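You operate a simulated robot arm through the tools that you are given. There is no shell and no other tool.

Carry out the task below with a simulated robot arm. There is one attempt and no reset: what you move stays moved.

## Task
Wash the dried batter out of the black basin with a soaped pad.
Fine: ladle into the rinse bowl first; soap the green pad on the paste tin; pad back; push the basin to the wall. What is to be rubbed or washed off counts as gone when no trace of it is left.
Where things are to end (x, y in the base frame): black ladle within 0.06 m of [0.23, 0.97]; black basin within 0.035 m of [0.74, 0.8].

Only the result counts: the job must be done as asked and must still hold three seconds after the hand-in. Knocking over, shifting, dropping, spilling or breaking anything else fails it.

## Robot
A 7-joint arm with a two-finger parallel gripper, fixed in place. Base frame: the origin is on the floor under the middle of its stand, x ahead of it, y to its left, z up; the work surface is at about z = 0.85. Readings come in m, rad, newtons and seconds.
It reaches about 1.372 m from its shoulder. Its first joint turns from -2.601 to 2.601 rad. Payload 3.43 kg.
The tool frame sits at the grasp point between the pads (the TCP): z along the fingers, y along the line on which they close. The tips reach 0.03 m beyond it. The gripper opens to 0.094 m. The fingers are 0.028 m wide and 0.01 m thick; the gripper's body (0.05 by 0.096 m) begins 0.055 m behind the TCP.
Orientation is that of the tool frame in the base frame, as a unit quaternion [x, y, z, w]. With the fingers straight down and closing along the base's y, the tool's x points along the base's -x, its y along +y and its z along -z.

## Interface
- The arm moves only by the tool step_arm. Its argument "commands" is one flat list of numbers, 6 for each row, row after row: the shift along the tool's x, y, z in m, then the turn, a rotation vector about the tool's x, y, z in rad. In form: [x, y, z, rx, ry, rz, x, y, z, rx, ry, rz, ...]. A call has 1 to 20 rows; each row shifts and turns the commanded pose from where the row before left it, along the tool's axes as they then stand. "gripper" is the gripper command, from -1 (shut) to 1 (fully open), values between in proportion, set as the call begins (left out, the last holds). Rows are played at 5 a second. More than 0.05 m and 0.15 rad between two rows, or a gripper value outside its range, and nothing of the call is played. Where a pose cannot be reached the arm comes as near as it can. A force on the tool above 90 N (or 10 N above the force at the start of the call, whichever is more), or a blocked arm, ends the call early, and 0.2 s more pass. Each finger travels about 0.045 m/s and halts on what it meets, pressing with about 38 N; the grip force reading is that of the motor and also rises with nothing between the fingers. The clock runs only during rows and for 0.2 s after the last one: add rows that do not move to give the fingers time. The reply holds the time, the measured pose of the TCP, the force on the tool along the base axes, the opening and the grip force, in the units named above and with some noise, with the torque about the TCP (base axes, N m) and any sound that the robot's microphone picked up, and new pictures: "pictures" is both (left out), scene, wrist or none.
- Cameras (640 x 400 px; columns grow to the right, rows downward): "scene" is fixed at [0.2175, 0.6528, 1.6233]; the picture's right is [-0.19, -0.98, 0.00], its down [-0.91, 0.18, -0.37] and it looks along [0.37, -0.07, -0.93] (base axes); focal length 214 px, centre (320, 200). "wrist" rides on the gripper at [0.076, 0.014, -0.102] in the tool frame; the picture's right is [-0.18, 0.98, 0.00], its down [-0.75, -0.14, -0.64] and it looks along [-0.63, -0.12, 0.77] (tool axes); focal length 243 px, centre (320, 200). There is no depth. A picture from a camera that has moved, and an enlarged one, comes with that camera's place and axes in the base frame and with its lens. The place of the scene camera against the robot may be out by one fixed shift of up to 0.018 m in any direction.
- close_up(camera, box): a new picture of the part [left, top, right, bottom] of that camera's present view, enlarged. It takes no simulated time.
- job_done(): hands the job in; it is judged then, once.

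Places have to be worked out from the pictures, the camera data and where the tool is seen. Open the gripper and draw the arm clear of the work before you hand the job in, unless the task says otherwise.

The tools are called after "Request:" as name(argument=value, ...) on one line, values as JSON. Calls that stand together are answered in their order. step_arm: Moves the arm, as the interface text tells. Its arguments: {"type":"object","properties":{"commands":{"type":"array"},"gripper":{"type":"number"},"pictures":{"type":"string","enum":["both","scene","wrist","none"]}},"required":["commands"]} The other tools are called the same way: close_up (camera, box) takes an enlarged picture of a part of a camera's view; job_done () hands the job in.

At the start:

```text
time: 0.0
tool_pos: [0.8398, 0.5199, 1.1586]
ee_rot: [0.0, 1.0, 0.0, 0.0]
force: [-0.2, -0.1, -0.1]
ft_torque: [0.01, -0.01, 0.01]
width: 0.0938
grasp_force: 0.1
```

scene: 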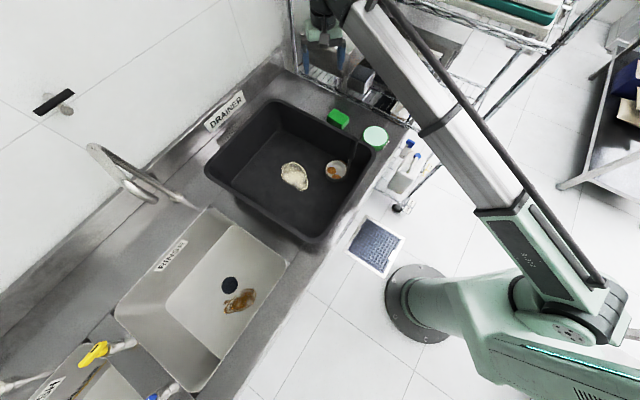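
wrist: 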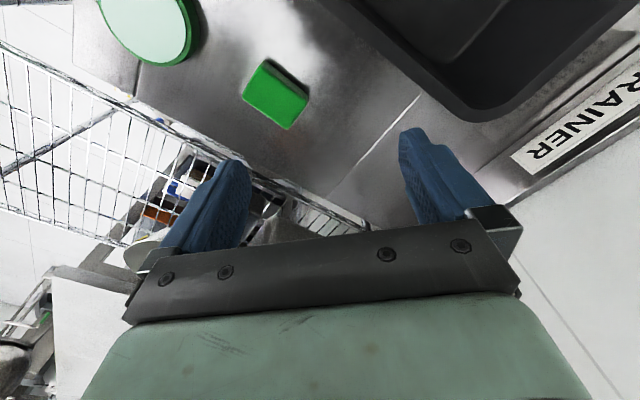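

I'll look at the scene in more detail first: the black basin with the dried batter, the ladle in it, the green pad, the tin, and the rinse bowl.

Request:
close_up(camera="scene", box=[190, 80, 430, 260])

Request:
close_up(camera="scene", box=[100, 190, 320, 400])

Request:
close_up(camera="scene", box=[270, 100, 400, 200])

Request:
close_up(camera="wrist", box=[80, 0, 640, 200])

```text
2.22 times, centred on (310, 170) of scene
camera zoom: at [0.2175, 0.6528, 1.6233], right [-0.19, -0.98, 0.0], down [-0.91, 0.18, -0.37], along [0.37, -0.07, -0.93], focal length 477 px, centre (342, 267)
```

zoom: 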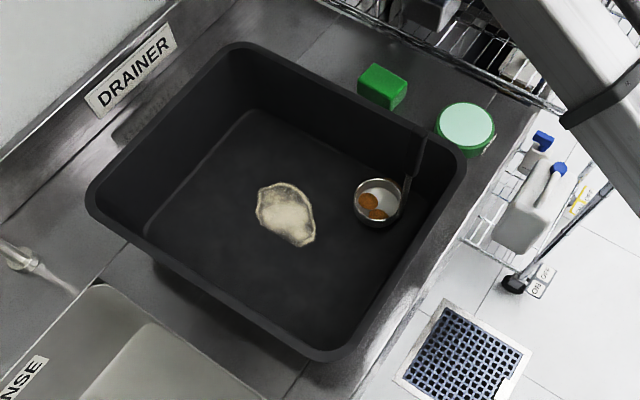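

```text
1.90 times, centred on (210, 295) of scene
camera zoom: at [0.2175, 0.6528, 1.6233], right [-0.19, -0.98, 0.0], down [-0.91, 0.18, -0.37], along [0.37, -0.07, -0.93], focal length 408 px, centre (530, 19)
```

zoom: 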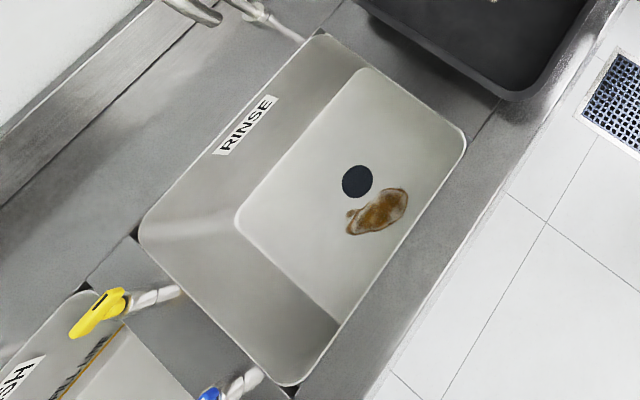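

```text
4.00 times, centred on (335, 150) of scene
camera zoom: at [0.2175, 0.6528, 1.6233], right [-0.19, -0.98, 0.0], down [-0.91, 0.18, -0.37], along [0.37, -0.07, -0.93], focal length 858 px, centre (260, 400)
```

zoom: 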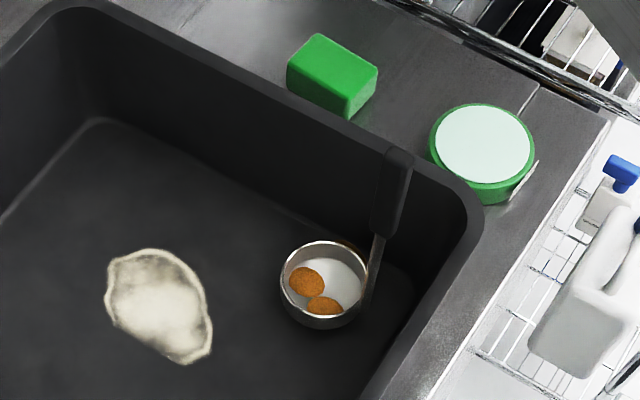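

```text
1.14 times, centred on (360, 100) of wrist
camera zoom: at [0.7636, 0.534, 1.2629], right [0.18, 0.98, 0.0], down [0.75, -0.14, 0.64], along [0.63, -0.12, -0.77], focal length 277 px, centre (274, 314)
```

zoom: 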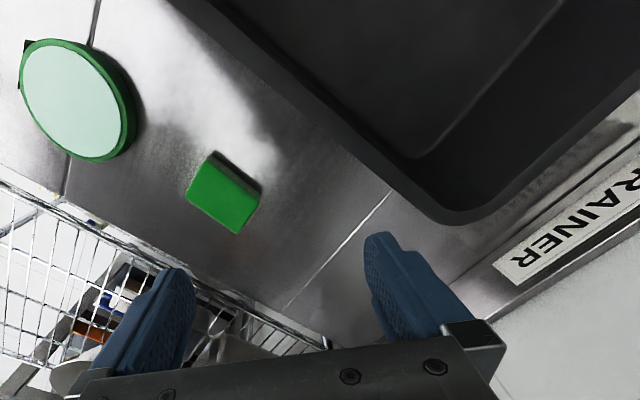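

The basin is set at 45° in the base frame, with the ladle standing upright in its right corner near (0.60, 0.47), handle top around z 1.10. The pad is near (0.865, 0.446) and the tin near (0.74, 0.32). I'll back the arm up and raise it so the wrist camera can see the ladle and basin.

Request:
step_arm(commands=[0, 0, -0.04, 0, 0, 0, 0.02, 0, -0.04, 0, 0, 0, 0.04, 0, -0.03, 0, 0, 0, 0.045, 0, -0.02, 0, 0, 0, 0.045, 0, -0.01, 0, 0, 0, 0.045, 0, 0, 0, 0, 0, 0.045, 0, 0, 0, 0, 0, 0.045, 0, 0, 0, 0, 0, 0.045, 0, 0, 0, 0, 0, 0.045, 0, 0, 0, 0, 0, 0.035, 0, 0, 0, 0, 0, 0.0, 0, 0, 0, 0, 0], gripper=1)

```text
time: 2.6
tool_pos: [0.4873, 0.5722, 1.15]
ee_rot: [0.001, 1.0, 0.006, 0.005]
force: [-0.4, 0.6, -0.2]
ft_torque: [0.01, 0.01, 0.01]
width: 0.094
grasp_force: 0.0
out of reach, approached as far as the arm can: row 3, 4, 5, 6, 7, 8, 9, 10, 11
camera wrist: at [0.411, 0.5839, 1.2523], right [0.18, 0.98, 0.01], down [0.75, -0.15, 0.65], along [0.64, -0.11, -0.76], focal length 243 px, centre (320, 200)
```

scene: 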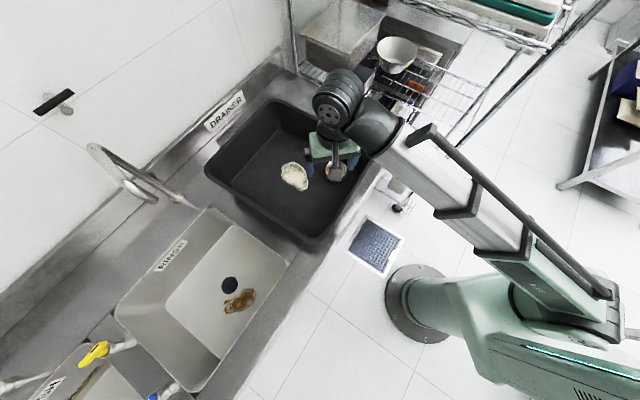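
wrist: 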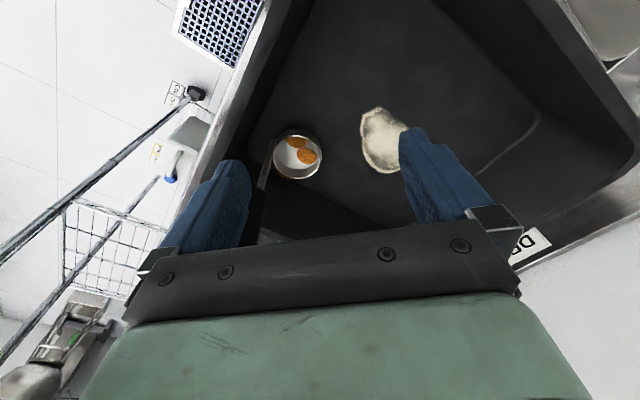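

The arm couldn't hold the height I commanded close in: it stopped at (0.487, 0.572, 1.15). I'll enlarge the wrist view of the ladle and basin, then check where the commanded pose is.

Request:
close_up(camera="wrist", box=[180, 60, 440, 260])

Request:
close_up(camera="scene", box=[270, 40, 470, 220])

Request:
step_arm(commands=[0, 0, 0, 0, 0, 0], pictures="none")

```text
2.00 times, centred on (310, 160) of wrist
camera zoom: at [0.411, 0.5839, 1.2523], right [0.18, 0.98, 0.01], down [0.75, -0.15, 0.65], along [0.64, -0.11, -0.76], focal length 485 px, centre (340, 280)
```

zoom: 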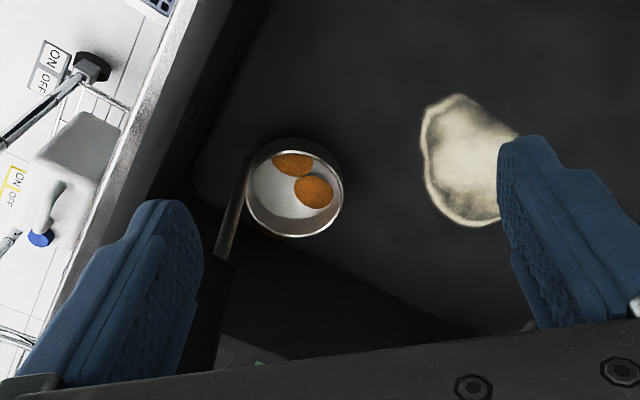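

```text
2.22 times, centred on (370, 130) of scene
camera zoom: at [0.2175, 0.6528, 1.6233], right [-0.19, -0.98, 0.0], down [-0.91, 0.18, -0.37], along [0.37, -0.07, -0.93], focal length 477 px, centre (209, 356)
```

zoom: 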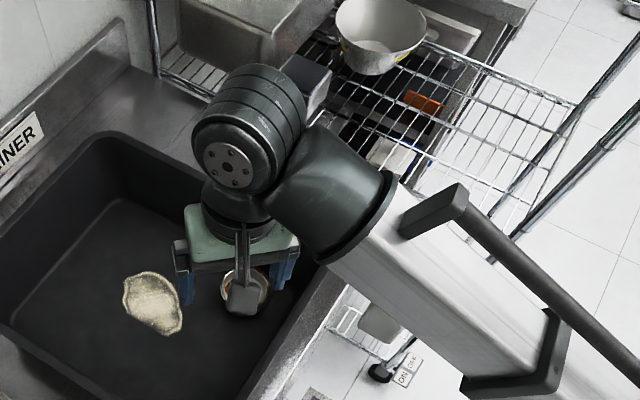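

```text
time: 3.0
tool_pos: [0.4879, 0.5713, 1.1496]
ee_rot: [0.0, 1.0, 0.005, 0.004]
force: [0.6, 0.0, 0.4]
ft_torque: [-0.01, 0.03, -0.01]
width: 0.0939
grasp_force: 0.0
```

The handle is vertical at about (0.597, 0.476), with the dark grip between z ≈ 1.0 and 1.10. I'll move above it and test how high the arm can go there with the fingers pointing down.

Request:
step_arm(commands=[-0.028, -0.024, -0.0125, 0, 0, 0, -0.028, -0.024, -0.0125, 0, 0, 0, -0.028, -0.024, -0.0125, 0, 0, 0, -0.026, -0.024, -0.0125, 0, 0, 0, 0, 0, -0.03, 0, 0, 0, 0, 0, -0.03, 0, 0, 0, 0, 0, -0.03, 0, 0, 0, 0, 0, 0, 0, 0, 0])

```text
time: 4.8
tool_pos: [0.6338, 0.5087, 1.1914]
ee_rot: [0.0, 1.0, 0.01, 0.012]
force: [0.1, -0.7, 0.2]
ft_torque: [0.02, -0.02, 0.01]
width: 0.094
grasp_force: 0.1
out of reach, approached as far as the arm can: row 1, 2, 3, 4, 5, 6, 7
camera wrist: at [0.5554, 0.5208, 1.2931], right [0.18, 0.98, 0.02], down [0.74, -0.15, 0.66], along [0.65, -0.1, -0.75], focal length 243 px, centre (320, 200)
```

scene: 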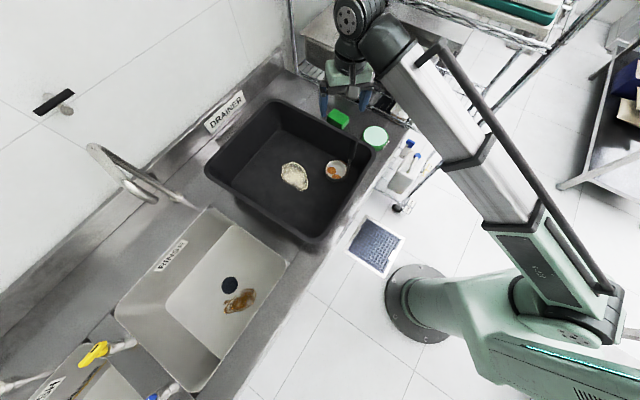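
wrist: 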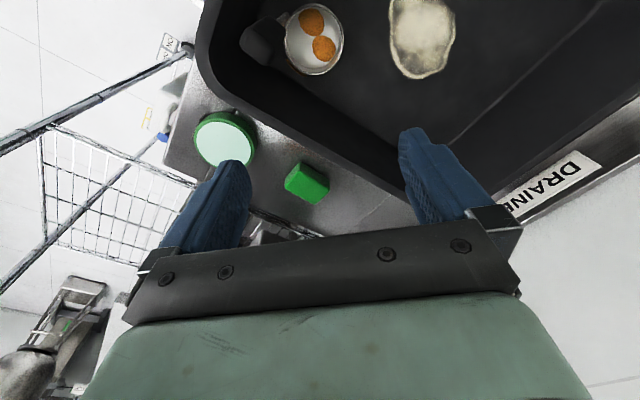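

Readings at several radii suggest that with the fingers straight down the reachable height falls as I come closer to the base. I'll turn the tool to face the ladle, tilt the fingers outward, and check whether that allows more height.

Request:
step_arm(commands=[0, 0, 0.01, 0, 0, -0.13, 0, 0, 0.01, 0, 0, -0.13, 0, 0, 0, 0, 0, -0.13, 0, 0, 0, 0, 0, -0.13, 0, 0, 0, 0, 0, -0.13, 0, 0, 0, 0, -0.14, 0, 0, 0, 0, 0, -0.14, 0, 0, 0, 0, 0, -0.14, 0, 0, 0, 0, 0, -0.14, 0, 0, 0, 0, 0, -0.14, 0, -0.0193, 0, -0.023, 0, 0, 0, -0.0193, 0, -0.023, 0, 0, 0, -0.0193, 0, -0.023, 0, 0, 0, -0.0193, 0, -0.023, 0, 0, 0, 0, 0, 0, 0, 0, 0])

```text
time: 8.0
tool_pos: [0.6322, 0.5108, 1.2857]
ee_rot: [-0.301, 0.89, 0.11, 0.325]
force: [0.3, 0.4, 1.7]
ft_torque: [0.04, -0.03, 0.0]
width: 0.094
grasp_force: 0.1
out of reach, approached as far as the arm can: row 1
camera wrist: at [0.5259, 0.4465, 1.317], right [-0.48, 0.87, 0.12], down [0.22, -0.01, 0.98], along [0.85, 0.5, -0.18], focal length 243 px, centre (320, 200)
```

scene: 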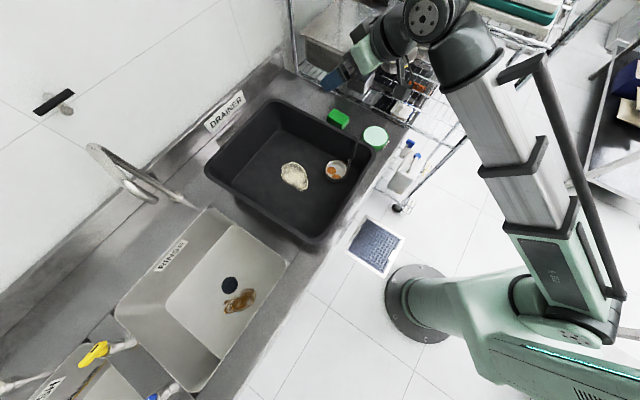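
wrist: 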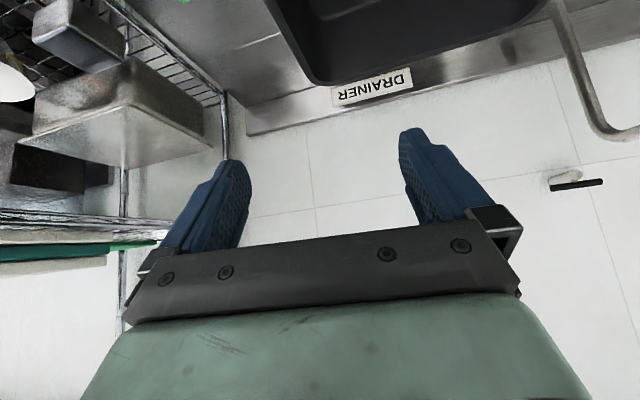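

Tilting gave enough height (z 1.286 at the same radius), with the closing axis level. I'll move above the handle in this tilted pose and check alignment with the wrist camera before going down.

Request:
step_arm(commands=[0.031, -0.002, 0.011, 0, 0, 0, 0.031, -0.002, 0.011, 0, 0, 0, 0.031, -0.002, 0.011, 0, 0, 0, 0, 0, 0, 0, 0, 0, 0, 0, 0, 0, 0, 0])

```text
time: 9.2
tool_pos: [0.599, 0.4756, 1.2019]
ee_rot: [-0.301, 0.89, 0.11, 0.324]
force: [-0.6, 0.6, 0.0]
ft_torque: [-0.02, 0.03, 0.04]
width: 0.0942
grasp_force: 0.0
camera wrist: at [0.4912, 0.4115, 1.2308], right [-0.48, 0.87, 0.12], down [0.21, -0.01, 0.98], along [0.85, 0.5, -0.18], focal length 243 px, centre (320, 200)
```

scene: 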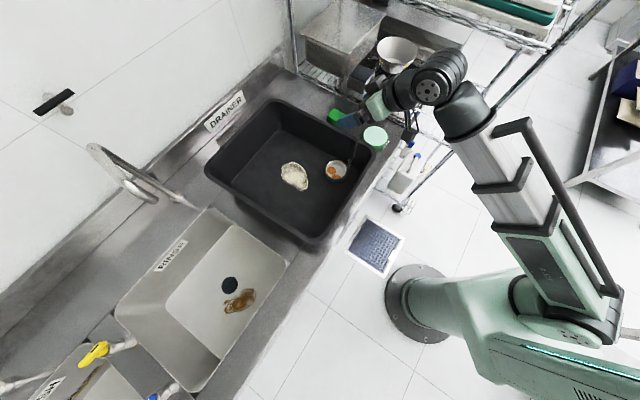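
wrist: 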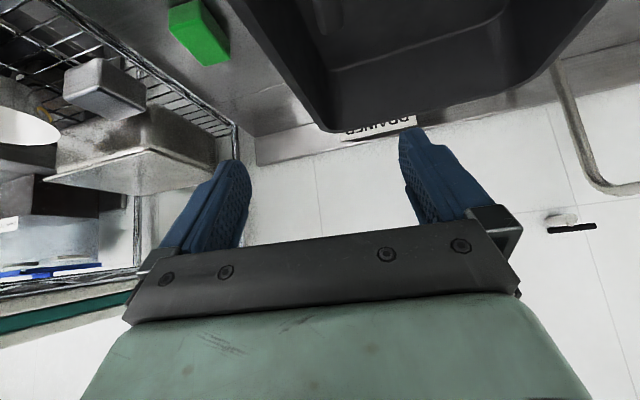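

I'll enlarge the wrist view where the handle top should appear, and the scene view around the ladle.

Request:
close_up(camera="wrist", box=[220, 0, 420, 125])

Request:
close_up(camera="scene", box=[310, 80, 420, 200])

```text
3.20 times, centred on (320, 62) of wrist
camera zoom: at [0.4912, 0.4115, 1.2308], right [-0.48, 0.87, 0.12], down [0.21, -0.01, 0.98], along [0.85, 0.5, -0.18], focal length 776 px, centre (320, 640)
```

zoom: 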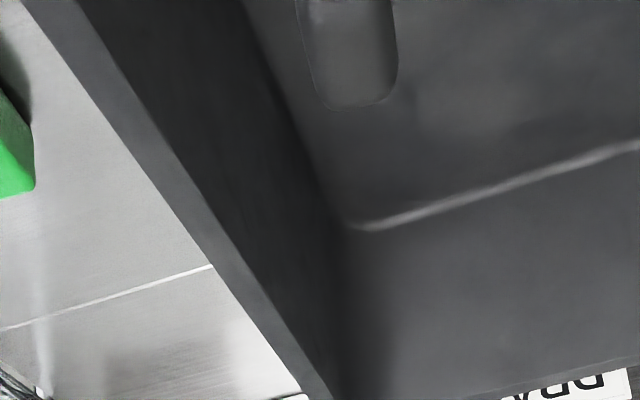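

```text
3.33 times, centred on (365, 140) of scene
camera zoom: at [0.2175, 0.6528, 1.6233], right [-0.19, -0.98, 0.0], down [-0.91, 0.18, -0.37], along [0.37, -0.07, -0.93], focal length 715 px, centre (170, 400)
```

zoom: 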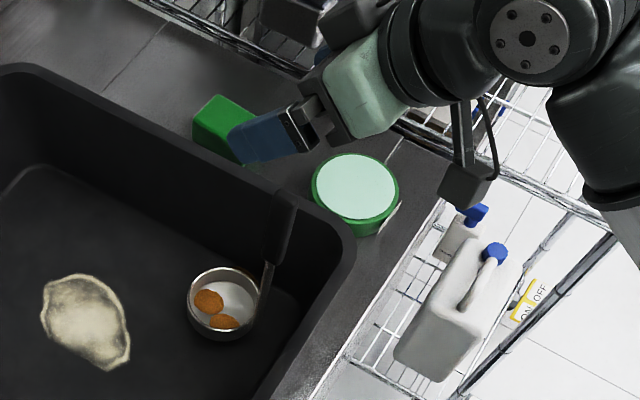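

Combining both cameras, with the scene camera corrected by about −0.01 m in x, puts the handle at about (0.580, 0.482) with its top near z 1.12. The bowl centre comes out near (0.590, 0.519). I'll shift to line up with that and go part-way down to check.

Request:
step_arm(commands=[0.0162, 0.0055, 0.0134, 0, 0, 0, 0.0162, 0.0055, 0.0134, 0, 0, 0, 0.0162, 0.0055, 0.0134, 0, 0, 0, 0, 0, 0, 0, 0, 0, 0, 0, 0, 0, 0, 0])

Request:
close_up(camera="wrist", box=[160, 0, 480, 200])

Request:
close_up(camera="scene", box=[310, 80, 420, 200])

```text
time: 10.4
tool_pos: [0.5778, 0.4823, 1.1389]
ee_rot: [-0.3, 0.89, 0.11, 0.325]
force: [0.0, 0.2, -0.3]
ft_torque: [0.03, 0.01, -0.03]
width: 0.0936
grasp_force: 0.0
camera wrist: at [0.4715, 0.4176, 1.1681], right [-0.48, 0.87, 0.12], down [0.22, -0.01, 0.98], along [0.85, 0.5, -0.18], focal length 243 px, centre (320, 200)
```

scene: 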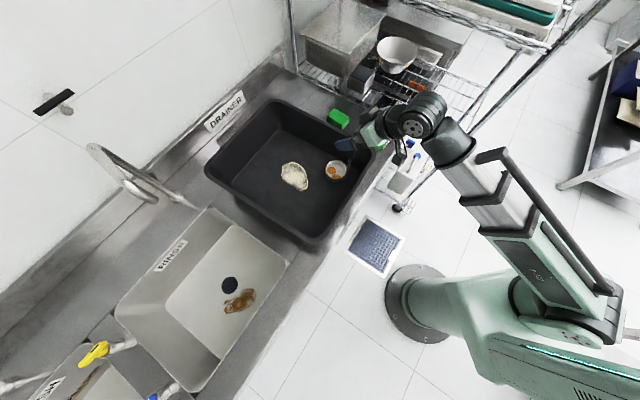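
wrist: 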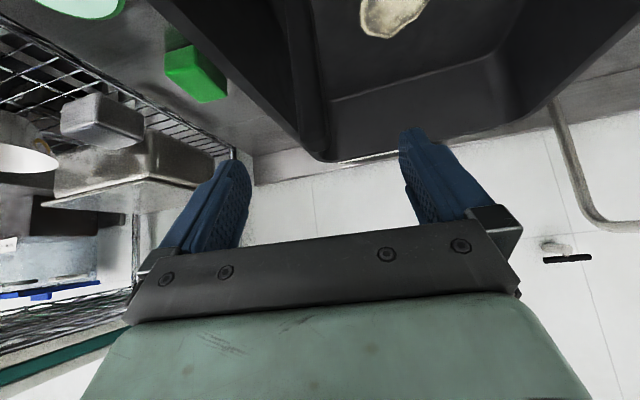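

```text
2.00 times, centred on (320, 100) of wrist
camera zoom: at [0.4715, 0.4176, 1.1681], right [-0.48, 0.87, 0.12], down [0.22, -0.01, 0.98], along [0.85, 0.5, -0.18], focal length 485 px, centre (320, 400)
```

zoom: 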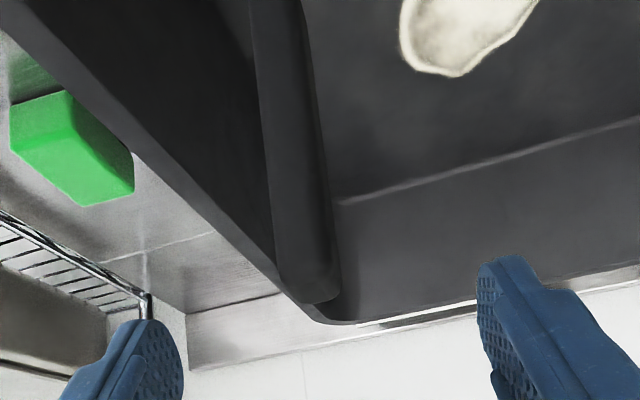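

```text
3.33 times, centred on (365, 140) of scene
camera zoom: at [0.2175, 0.6528, 1.6233], right [-0.19, -0.98, 0.0], down [-0.91, 0.18, -0.37], along [0.37, -0.07, -0.93], focal length 715 px, centre (170, 400)
```

zoom: 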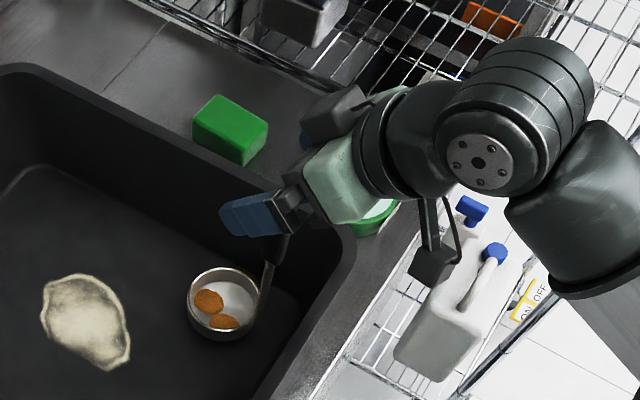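

The handle is centred between the fingers to within 2 mm, with its top at z ≈ 1.117. I'll go down to z ≈ 1.075 and then close on the grip.

Request:
step_arm(commands=[0.0138, 0, 0.0163, 0, 0, 0, 0.0138, 0, 0.0163, 0, 0, 0, 0.0138, 0, 0.0163, 0, 0, 0, 0, 0, 0, 0, 0, 0])

Request:
close_up(camera="wrist", box=[160, 0, 480, 200])

Request:
close_up(camera="scene", box=[310, 80, 420, 200])

```text
time: 11.4
tool_pos: [0.5792, 0.4845, 1.0755]
ee_rot: [-0.301, 0.89, 0.11, 0.325]
force: [-0.5, -0.2, -0.2]
ft_torque: [0.01, 0.01, -0.03]
width: 0.094
grasp_force: 0.1
camera wrist: at [0.4724, 0.419, 1.104], right [-0.48, 0.87, 0.12], down [0.21, -0.01, 0.98], along [0.85, 0.5, -0.18], focal length 243 px, centre (320, 200)
```

scene: 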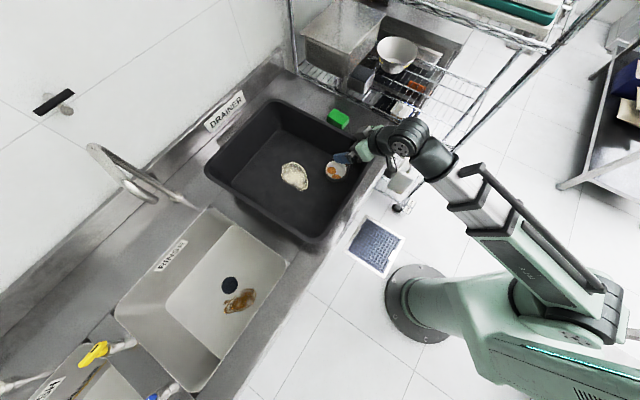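
wrist: 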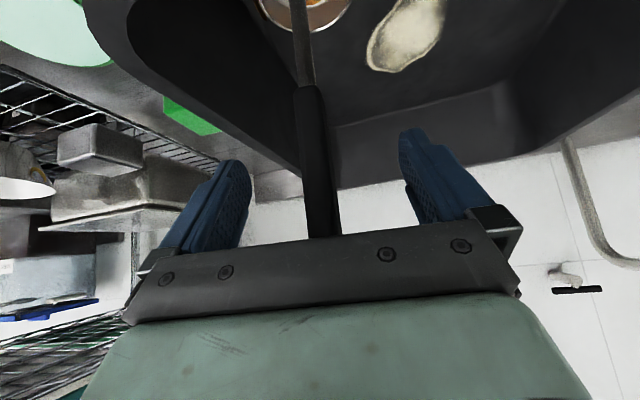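

```text
2.00 times, centred on (320, 100) of wrist
camera zoom: at [0.4724, 0.419, 1.104], right [-0.48, 0.87, 0.12], down [0.21, -0.01, 0.98], along [0.85, 0.5, -0.18], focal length 485 px, centre (320, 400)
```

zoom: 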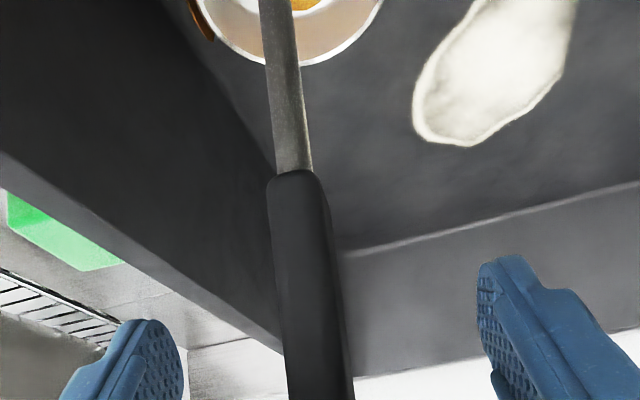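

```text
3.33 times, centred on (365, 140) of scene
camera zoom: at [0.2175, 0.6528, 1.6233], right [-0.19, -0.98, 0.0], down [-0.91, 0.18, -0.37], along [0.37, -0.07, -0.93], focal length 715 px, centre (170, 400)
```

zoom: 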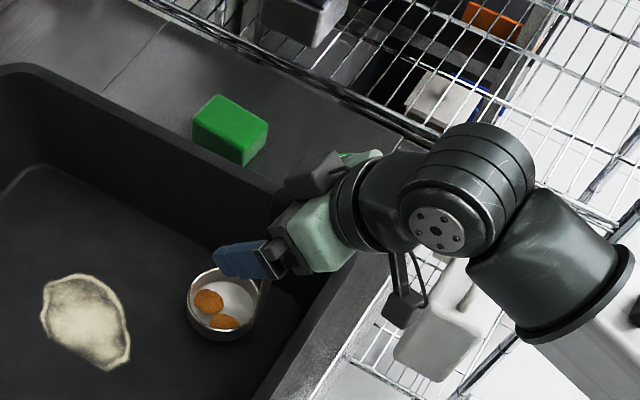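

The handle is centred between the pads. I'll close the gripper on it.

Request:
step_arm(commands=[0, 0, 0, 0, 0, 0, 0, 0, 0, 0, 0, 0, 0, 0, 0, 0, 0, 0, 0, 0, 0, 0, 0, 0, 0, 0, 0, 0, 0, 0, 0, 0, 0, 0, 0, 0, 0, 0, 0, 0, 0, 0], gripper=-1)

```text
time: 13.0
tool_pos: [0.5786, 0.4837, 1.0746]
ee_rot: [-0.3, 0.89, 0.11, 0.325]
force: [0.9, -0.7, -0.6]
ft_torque: [-0.04, -0.01, -0.02]
width: 0.0187
grasp_force: 38.0
camera wrist: at [0.4723, 0.419, 1.1042], right [-0.48, 0.87, 0.12], down [0.22, -0.01, 0.98], along [0.85, 0.5, -0.18], focal length 243 px, centre (320, 200)
```

scene: 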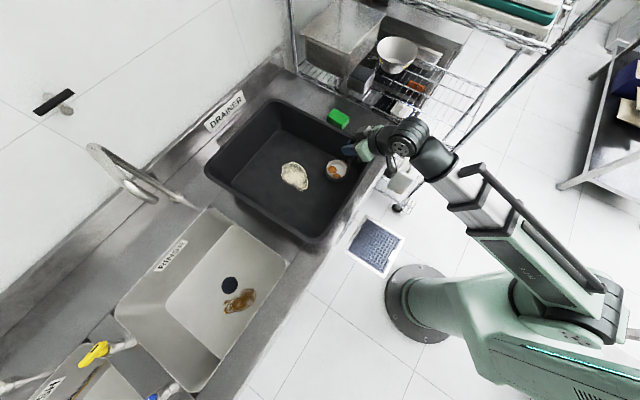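
wrist: 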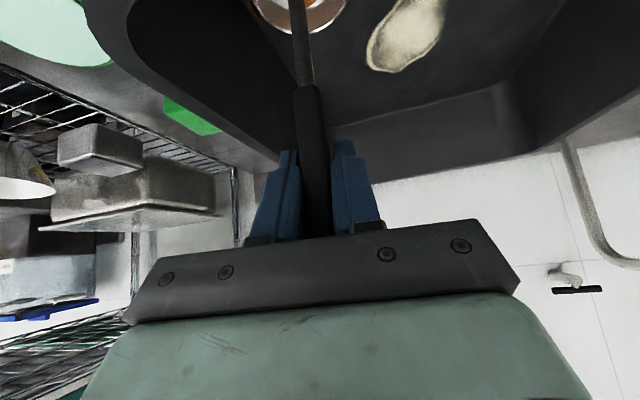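

The handle is held (opening 0.0187). I'll lift slowly straight up, keeping the ladle level, and check it.

Request:
step_arm(commands=[-0.0064, 0, -0.0077, 0, 0, 0, -0.0097, 0, -0.0115, 0, 0, 0, -0.0097, 0, -0.0115, 0, 0, 0, -0.0097, 0, -0.0115, 0, 0, 0, -0.0097, 0, -0.0115, 0, 0, 0, -0.0097, 0, -0.0115, 0, 0, 0, 0, 0, 0, 0, 0, 0])

Request:
close_up(camera="wrist", box=[160, 0, 480, 200])

Request:
close_up(camera="scene", box=[310, 80, 420, 200])

```text
time: 14.6
tool_pos: [0.5804, 0.483, 1.159]
ee_rot: [-0.3, 0.89, 0.11, 0.325]
force: [-0.2, -0.3, -1.6]
ft_torque: [-0.01, 0.01, -0.03]
width: 0.0189
grasp_force: 38.1
camera wrist: at [0.4729, 0.4187, 1.1886], right [-0.48, 0.87, 0.12], down [0.22, -0.01, 0.98], along [0.85, 0.5, -0.18], focal length 243 px, centre (320, 200)
```

scene: 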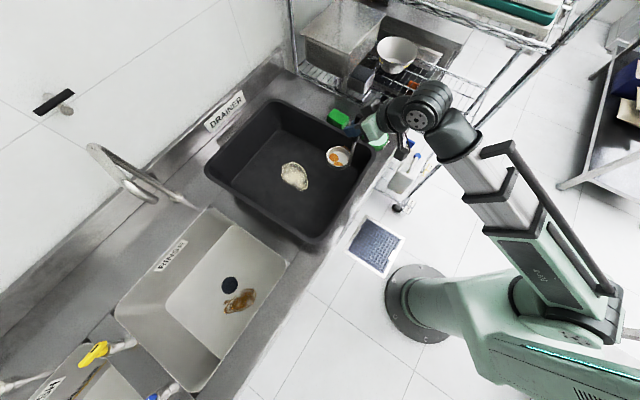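
wrist: 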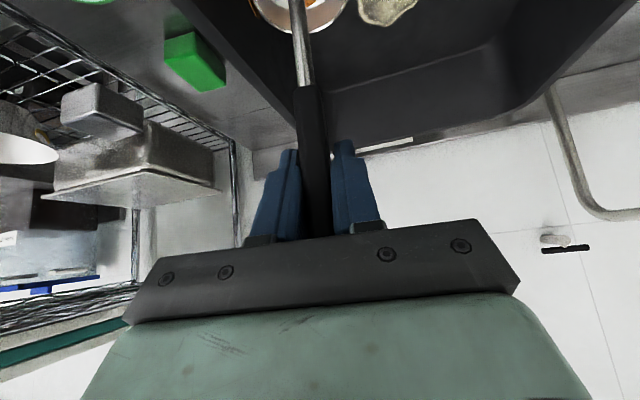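

```text
2.00 times, centred on (320, 100) of wrist
camera zoom: at [0.4729, 0.4187, 1.1886], right [-0.48, 0.87, 0.12], down [0.22, -0.01, 0.98], along [0.85, 0.5, -0.18], focal length 485 px, centre (320, 400)
```

zoom: 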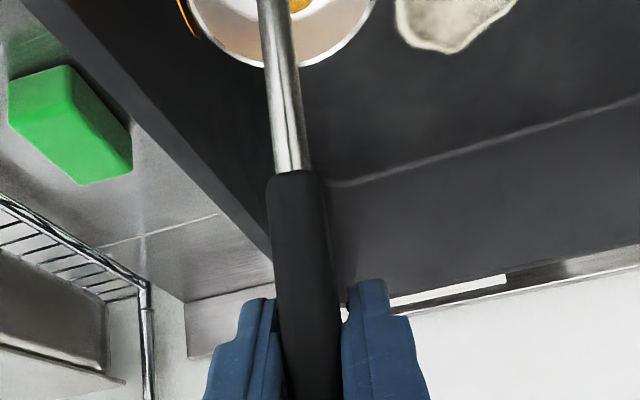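

```text
3.33 times, centred on (365, 140) of scene
camera zoom: at [0.2175, 0.6528, 1.6233], right [-0.19, -0.98, 0.0], down [-0.91, 0.18, -0.37], along [0.37, -0.07, -0.93], focal length 715 px, centre (170, 400)
```

zoom: 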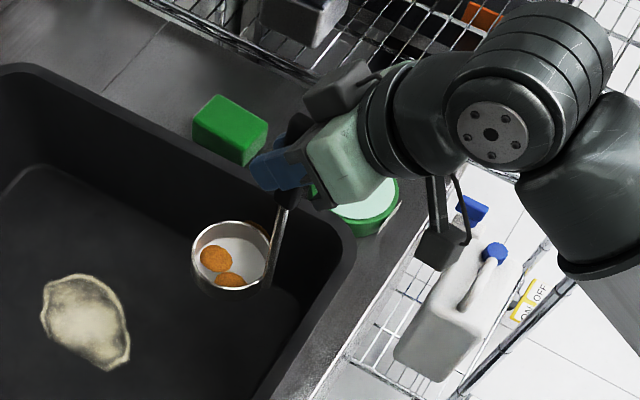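

The ladle came up cleanly and stays upright; the orange specks are inside its bowl and move with it. I'll raise it further while moving inward and across toward the rinse sink.

Request:
step_arm(commands=[-0.0232, 0.013, -0.0043, 0, 0, 0, -0.0232, 0.013, -0.0043, 0, 0, 0, -0.0232, 0.013, -0.0043, 0, 0, 0, -0.0232, 0.013, -0.0043, 0, 0, 0, -0.0232, 0.013, -0.0043, 0, 0, 0, 0, 0, 0, 0, 0, 0])

```text
time: 16.0
tool_pos: [0.6007, 0.582, 1.2523]
ee_rot: [-0.299, 0.89, 0.109, 0.325]
force: [-0.5, 0.0, -0.6]
ft_torque: [-0.01, 0.03, 0.02]
width: 0.0189
grasp_force: 38.0
camera wrist: at [0.4931, 0.5169, 1.282], right [-0.48, 0.87, 0.12], down [0.22, -0.01, 0.98], along [0.85, 0.5, -0.18], focal length 243 px, centre (320, 200)
```

scene: 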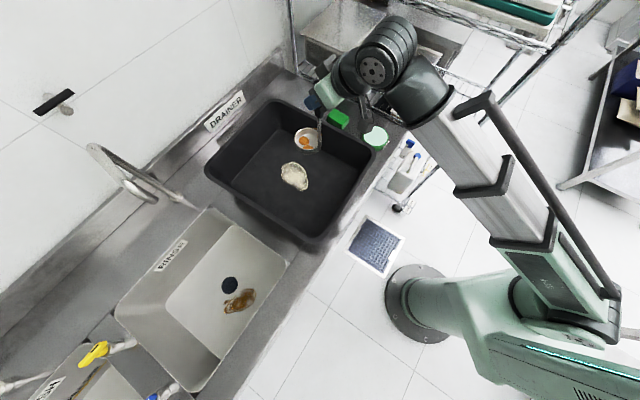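
wrist: 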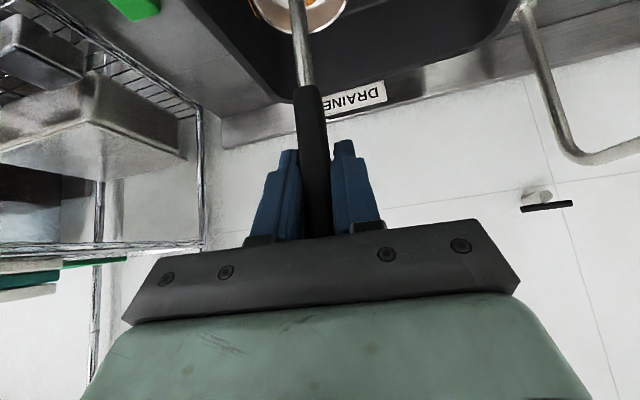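

The ladle is clear of the basin rim. I'll carry it across toward the rinse sink, over the left wall of the basin and well short of the faucet.

Request:
step_arm(commands=[-0.0021, 0.0265, -0.0006, 0, 0, 0, -0.0021, 0.0265, -0.0006, 0, 0, 0, -0.0021, 0.0265, -0.0006, 0, 0, 0, -0.0021, 0.0265, -0.0006, 0, 0, 0, -0.0021, 0.0265, -0.0006, 0, 0, 0, -0.0021, 0.0265, -0.0006, 0, 0, 0, -0.0021, 0.0265, -0.0006, 0, 0, 0, -0.0021, 0.0265, -0.0006, 0, 0, 0, -0.0021, 0.0265, -0.0006, 0, 0, 0, -0.0021, 0.0265, -0.0006, 0, 0, 0, 0, 0, 0, 0, 0, 0])

```text
time: 18.4
tool_pos: [0.4475, 0.8001, 1.2694]
ee_rot: [-0.3, 0.89, 0.109, 0.325]
force: [-0.2, -0.9, -1.5]
ft_torque: [-0.02, 0.04, -0.02]
width: 0.0186
grasp_force: 38.0
camera wrist: at [0.3395, 0.7352, 1.2996], right [-0.48, 0.87, 0.12], down [0.22, -0.01, 0.98], along [0.85, 0.5, -0.18], focal length 243 px, centre (320, 200)
```

scene: 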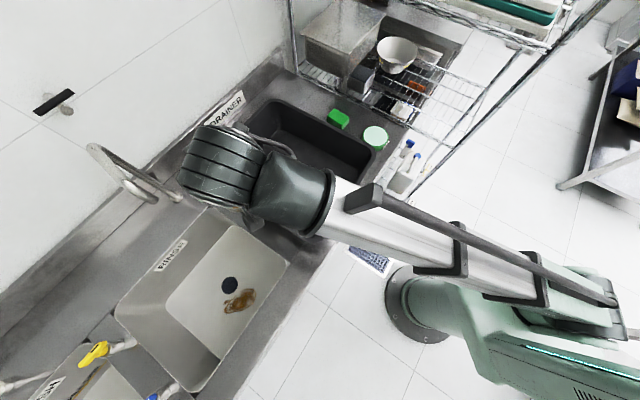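
wrist: 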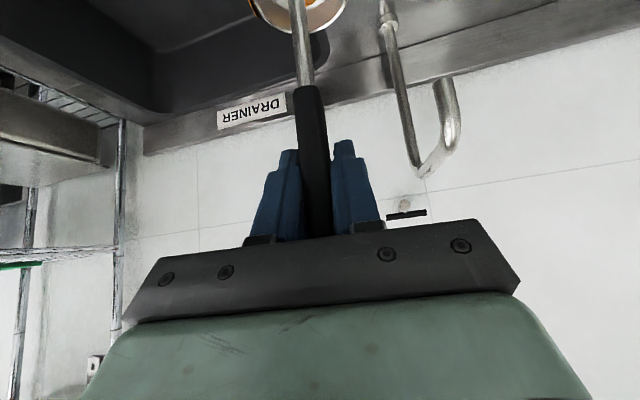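

Next I'll carry it the rest of the way over the rinse sink, turning the hand about the vertical so it keeps facing away from the base and the ladle stays level.

Request:
step_arm(commands=[0.0057, 0.0248, -0.0048, -0.0438, 0, -0.052, 0.0044, 0.0253, -0.0037, -0.0438, 0, -0.052, 0.0031, 0.0256, -0.0026, -0.0438, 0, -0.052, 0.0018, 0.0258, -0.0015, -0.0438, 0, -0.052, 0.0004, 0.0259, -0.0003, -0.0438, 0, -0.052, -0.001, 0.0259, 0.0008, -0.0438, 0, -0.052, -0.0023, 0.0257, 0.0019, -0.0438, 0, -0.052, -0.0037, 0.0255, 0.0031, -0.0438, 0, -0.052, -0.005, 0.0251, 0.0042, -0.0438, 0, -0.052, -0.0063, 0.0246, 0.0053, -0.0438, 0, -0.052, 0, 0, 0, 0, 0, 0])

Request:
close_up(camera="wrist", box=[160, 0, 480, 200])

```text
time: 20.8
tool_pos: [0.24, 0.9541, 1.2692]
ee_rot: [-0.58, 0.739, 0.212, 0.27]
force: [-0.4, -1.2, -1.3]
ft_torque: [-0.04, 0.0, 0.0]
width: 0.019
grasp_force: 37.9
camera wrist: at [0.1968, 0.835, 1.2988], right [-0.92, 0.37, 0.12], down [0.18, 0.12, 0.98], along [0.35, 0.92, -0.18], focal length 243 px, centre (320, 200)
```

scene: 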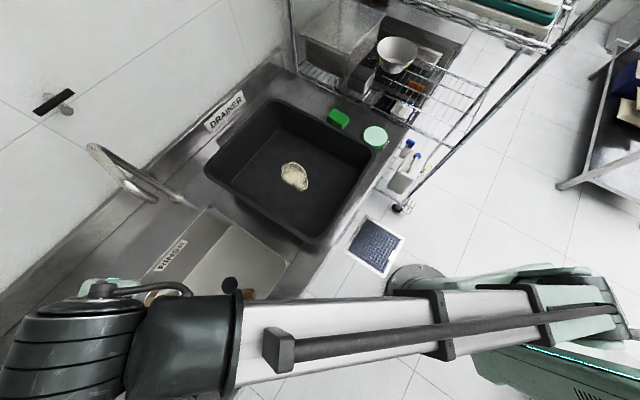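
wrist: 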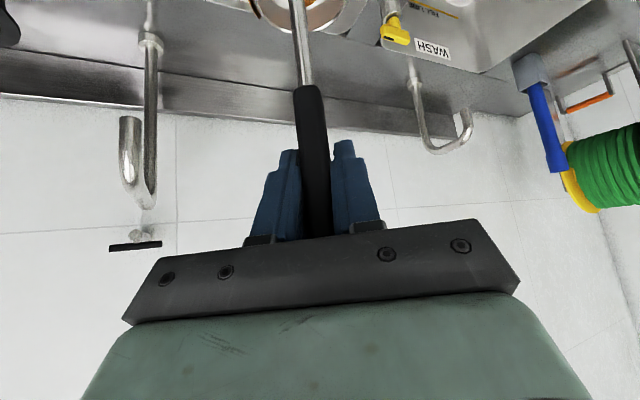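

```text
2.00 times, centred on (320, 100) of wrist
camera zoom: at [0.1968, 0.835, 1.2988], right [-0.92, 0.37, 0.12], down [0.18, 0.12, 0.98], along [0.35, 0.92, -0.18], focal length 485 px, centre (320, 400)
```

zoom: 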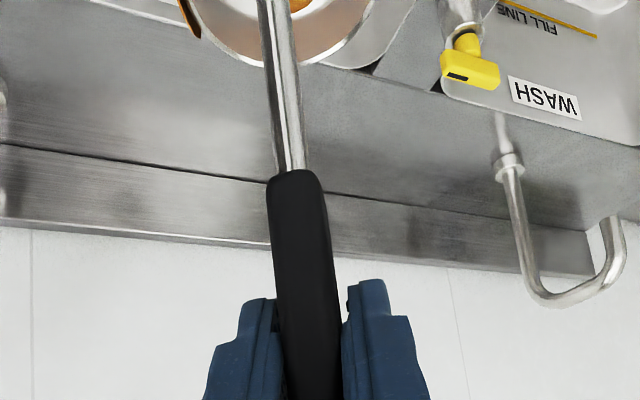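

The ladle is now over the target: handle at (0.24, 0.954), bowl near (0.225, 0.99). I'll lower it straight down part of the way.

Request:
step_arm(commands=[0.0194, 0, 0.023, 0, 0, 0, 0.0194, 0, 0.023, 0, 0, 0, 0.0194, 0, 0.023, 0, 0, 0, 0.0194, 0, 0.023, 0, 0, 0, 0.0194, 0, 0.023, 0, 0, 0, 0.0194, 0, 0.023, 0, 0, 0, 0.0194, 0, 0.023, 0, 0, 0, 0.0194, 0, 0.023, 0, 0, 0, 0.0194, 0, 0.023, 0, 0, 0, 0, 0, 0, 0, 0, 0])

Request:
close_up(camera="wrist", box=[160, 0, 480, 200])

```text
time: 23.0
tool_pos: [0.2384, 0.9515, 0.9962]
ee_rot: [-0.58, 0.739, 0.213, 0.269]
force: [-0.1, -0.2, -1.1]
ft_torque: [-0.07, -0.01, 0.01]
width: 0.0188
grasp_force: 37.6
camera wrist: at [0.1949, 0.8329, 1.0268], right [-0.92, 0.37, 0.12], down [0.18, 0.12, 0.98], along [0.35, 0.92, -0.18], focal length 243 px, centre (320, 200)
```

scene: 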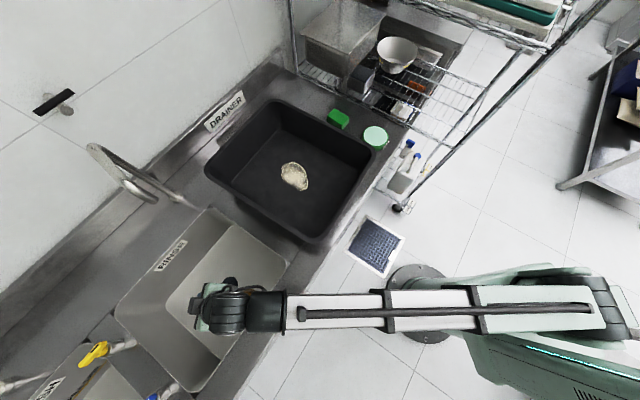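
wrist: 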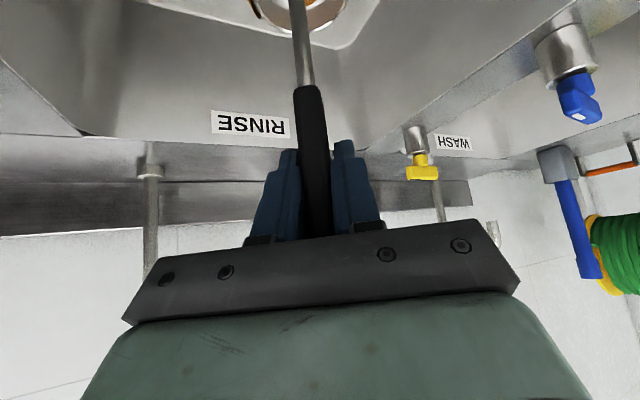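

```text
2.00 times, centred on (320, 100) of wrist
camera zoom: at [0.1949, 0.8329, 1.0268], right [-0.92, 0.37, 0.12], down [0.18, 0.12, 0.98], along [0.35, 0.92, -0.18], focal length 485 px, centre (320, 400)
```

zoom: 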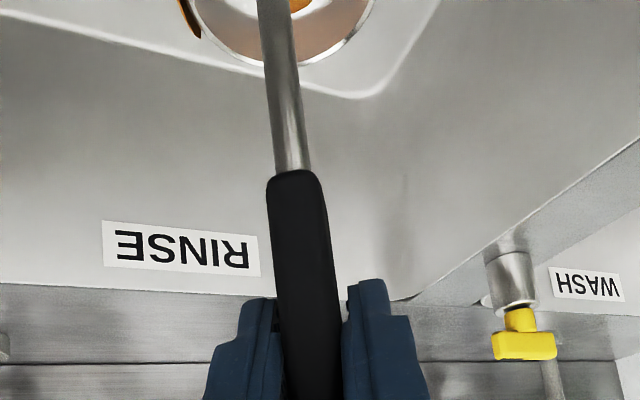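

The ladle bottom should be near z 0.78 and the rinse floor is still lower. I'll go down another 6 cm and watch the force reading.

Request:
step_arm(commands=[0.0097, 0, 0.0115, 0, 0, 0, 0.0097, 0, 0.0115, 0, 0, 0, 0.0097, 0, 0.0115, 0, 0, 0, 0.0097, 0, 0.0115, 0, 0, 0, 0, 0, 0, 0, 0, 0])

Request:
close_up(camera="wrist", box=[160, 0, 480, 200])

Request:
close_up(camera="scene", box=[110, 200, 330, 400])

```text
time: 24.2
tool_pos: [0.2379, 0.9534, 0.9371]
ee_rot: [-0.579, 0.74, 0.211, 0.269]
force: [-0.1, 0.1, -2.3]
ft_torque: [-0.04, 0.0, 0.0]
width: 0.0191
grasp_force: 37.9
camera wrist: at [0.1948, 0.8339, 0.9675], right [-0.92, 0.37, 0.12], down [0.18, 0.12, 0.98], along [0.35, 0.92, -0.18], focal length 243 px, centre (320, 200)
```

scene: 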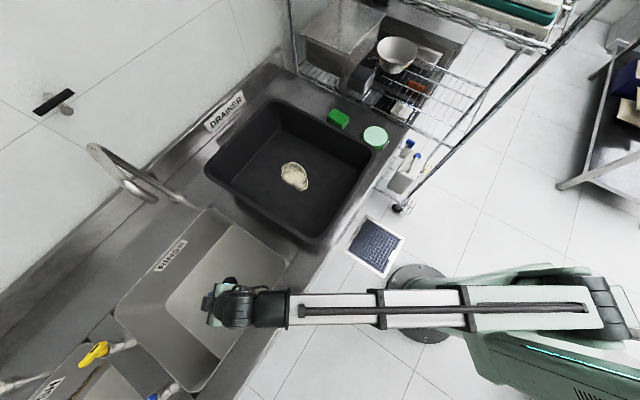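
wrist: 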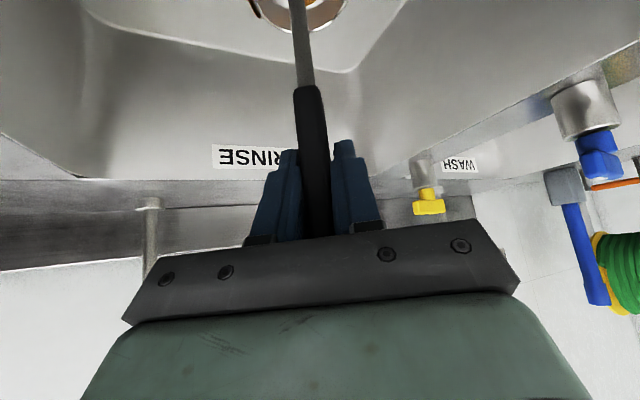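

```text
2.00 times, centred on (320, 100) of wrist
camera zoom: at [0.1948, 0.8339, 0.9675], right [-0.92, 0.37, 0.12], down [0.18, 0.12, 0.98], along [0.35, 0.92, -0.18], focal length 485 px, centre (320, 400)
```

zoom: 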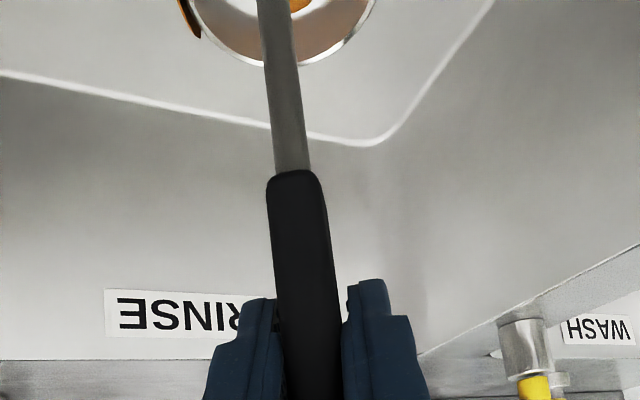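

```text
2.00 times, centred on (220, 300) of scene
camera zoom: at [0.2175, 0.6528, 1.6233], right [-0.19, -0.98, 0.0], down [-0.91, 0.18, -0.37], along [0.37, -0.07, -0.93], focal length 429 px, centre (520, 0)
```

zoom: 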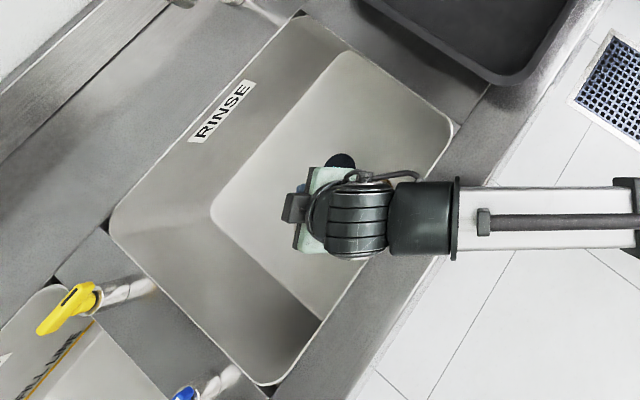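

Triangulating the sink-floor corner from two wrist views gives a floor at about z 0.66, so contact is expected near TCP z ≈ 0.88. I'll go down 3.5 cm more, then in small steps.

Request:
step_arm(commands=[0.0064, 0, 0.0077, 0, 0, 0, 0.0064, 0, 0.0077, 0, 0, 0, 0.0064, 0, 0.0077, 0, 0, 0, 0, 0, 0, 0, 0, 0], pictures="wrist")

Request:
step_arm(commands=[0.0026, 0, 0.0031, 0, 0, 0, 0.0026, 0, 0.0031, 0, 0, 0], pictures="none")

```text
time: 25.2
tool_pos: [0.2392, 0.9513, 0.908]
ee_rot: [-0.579, 0.74, 0.211, 0.27]
force: [-0.2, 0.2, -0.8]
ft_torque: [-0.02, -0.01, -0.01]
width: 0.0188
grasp_force: 38.2
camera wrist: at [0.1964, 0.833, 0.9377], right [-0.92, 0.37, 0.12], down [0.18, 0.12, 0.98], along [0.35, 0.92, -0.18], focal length 243 px, centre (320, 200)
```

wrist: 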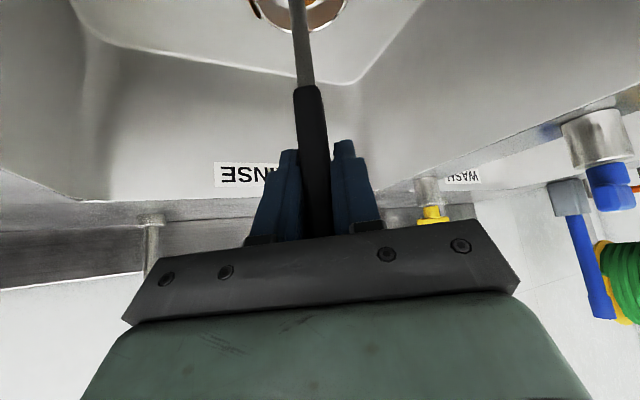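

```text
time: 25.8
tool_pos: [0.2389, 0.953, 0.8989]
ee_rot: [-0.58, 0.739, 0.212, 0.269]
force: [0.2, 0.2, -1.1]
ft_torque: [0.0, 0.04, -0.01]
width: 0.0188
grasp_force: 37.9
```

No contact yet (force still about the ladle's weight). I'll keep lowering in small steps.

Request:
step_arm(commands=[0.0026, 0, 0.0031, 0, 0, 0, 0.0026, 0, 0.0031, 0, 0, 0], pictures="none")

Request:
step_arm(commands=[0.0026, 0, 0.0031, 0, 0, 0], pictures="none")

Request:
step_arm(commands=[0.0026, 0, 0.0031, 0, 0, 0], pictures="wrist")

```text
time: 26.4
tool_pos: [0.2393, 0.9513, 0.8914]
ee_rot: [-0.58, 0.738, 0.212, 0.27]
force: [-0.8, 0.3, -0.4]
ft_torque: [-0.03, 0.02, 0.0]
width: 0.0187
grasp_force: 38.1
```

```text
time: 26.8
tool_pos: [0.2398, 0.9529, 0.887]
ee_rot: [-0.58, 0.739, 0.212, 0.27]
force: [1.0, 0.8, -0.6]
ft_torque: [-0.01, 0.03, -0.02]
width: 0.0188
grasp_force: 38.1
```

```text
time: 27.2
tool_pos: [0.2385, 0.9521, 0.883]
ee_rot: [-0.579, 0.739, 0.212, 0.271]
force: [-0.1, 0.3, -1.7]
ft_torque: [-0.03, 0.03, 0.0]
width: 0.0187
grasp_force: 37.8
camera wrist: at [0.1965, 0.8332, 0.9131], right [-0.92, 0.37, 0.12], down [0.18, 0.12, 0.98], along [0.35, 0.92, -0.18], focal length 243 px, centre (320, 200)
```

wrist: 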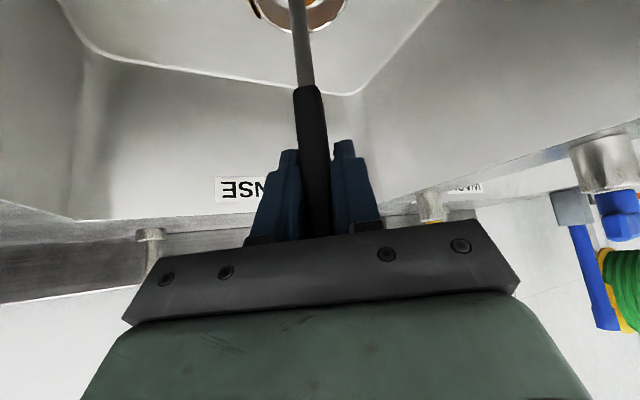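

Still no contact at TCP z 0.883. I'll shift the ladle slightly inward, away from the sink's front edge, for camera clearance and keep lowering in small steps.

Request:
step_arm(commands=[-0.005, -0.005, 0.006, 0, 0, 0, -0.005, -0.005, 0.006, 0, 0, 0, 0.0026, 0, 0.0031, 0, 0, 0, 0.0026, 0, 0.0031, 0, 0, 0], pictures="wrist")

Request:
step_arm(commands=[0.0026, 0, 0.0031, 0, 0, 0], pictures="none")

```text
time: 28.2
tool_pos: [0.2544, 0.9652, 0.873]
ee_rot: [-0.58, 0.739, 0.212, 0.27]
force: [1.0, 0.5, -1.1]
ft_torque: [-0.03, 0.03, 0.03]
width: 0.0187
grasp_force: 37.7
camera wrist: at [0.2101, 0.846, 0.9025], right [-0.92, 0.37, 0.12], down [0.18, 0.12, 0.98], along [0.35, 0.92, -0.18], focal length 243 px, centre (320, 200)
```

wrist: 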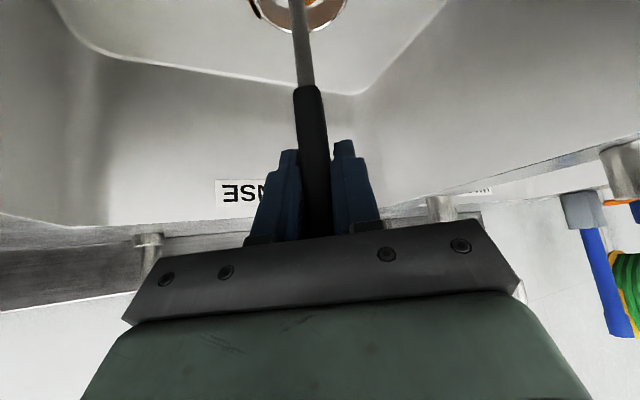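

```text
time: 28.6
tool_pos: [0.2539, 0.9641, 0.8679]
ee_rot: [-0.579, 0.739, 0.211, 0.271]
force: [-0.1, 0.6, 0.0]
ft_torque: [-0.01, 0.0, -0.01]
width: 0.0187
grasp_force: 38.6
```

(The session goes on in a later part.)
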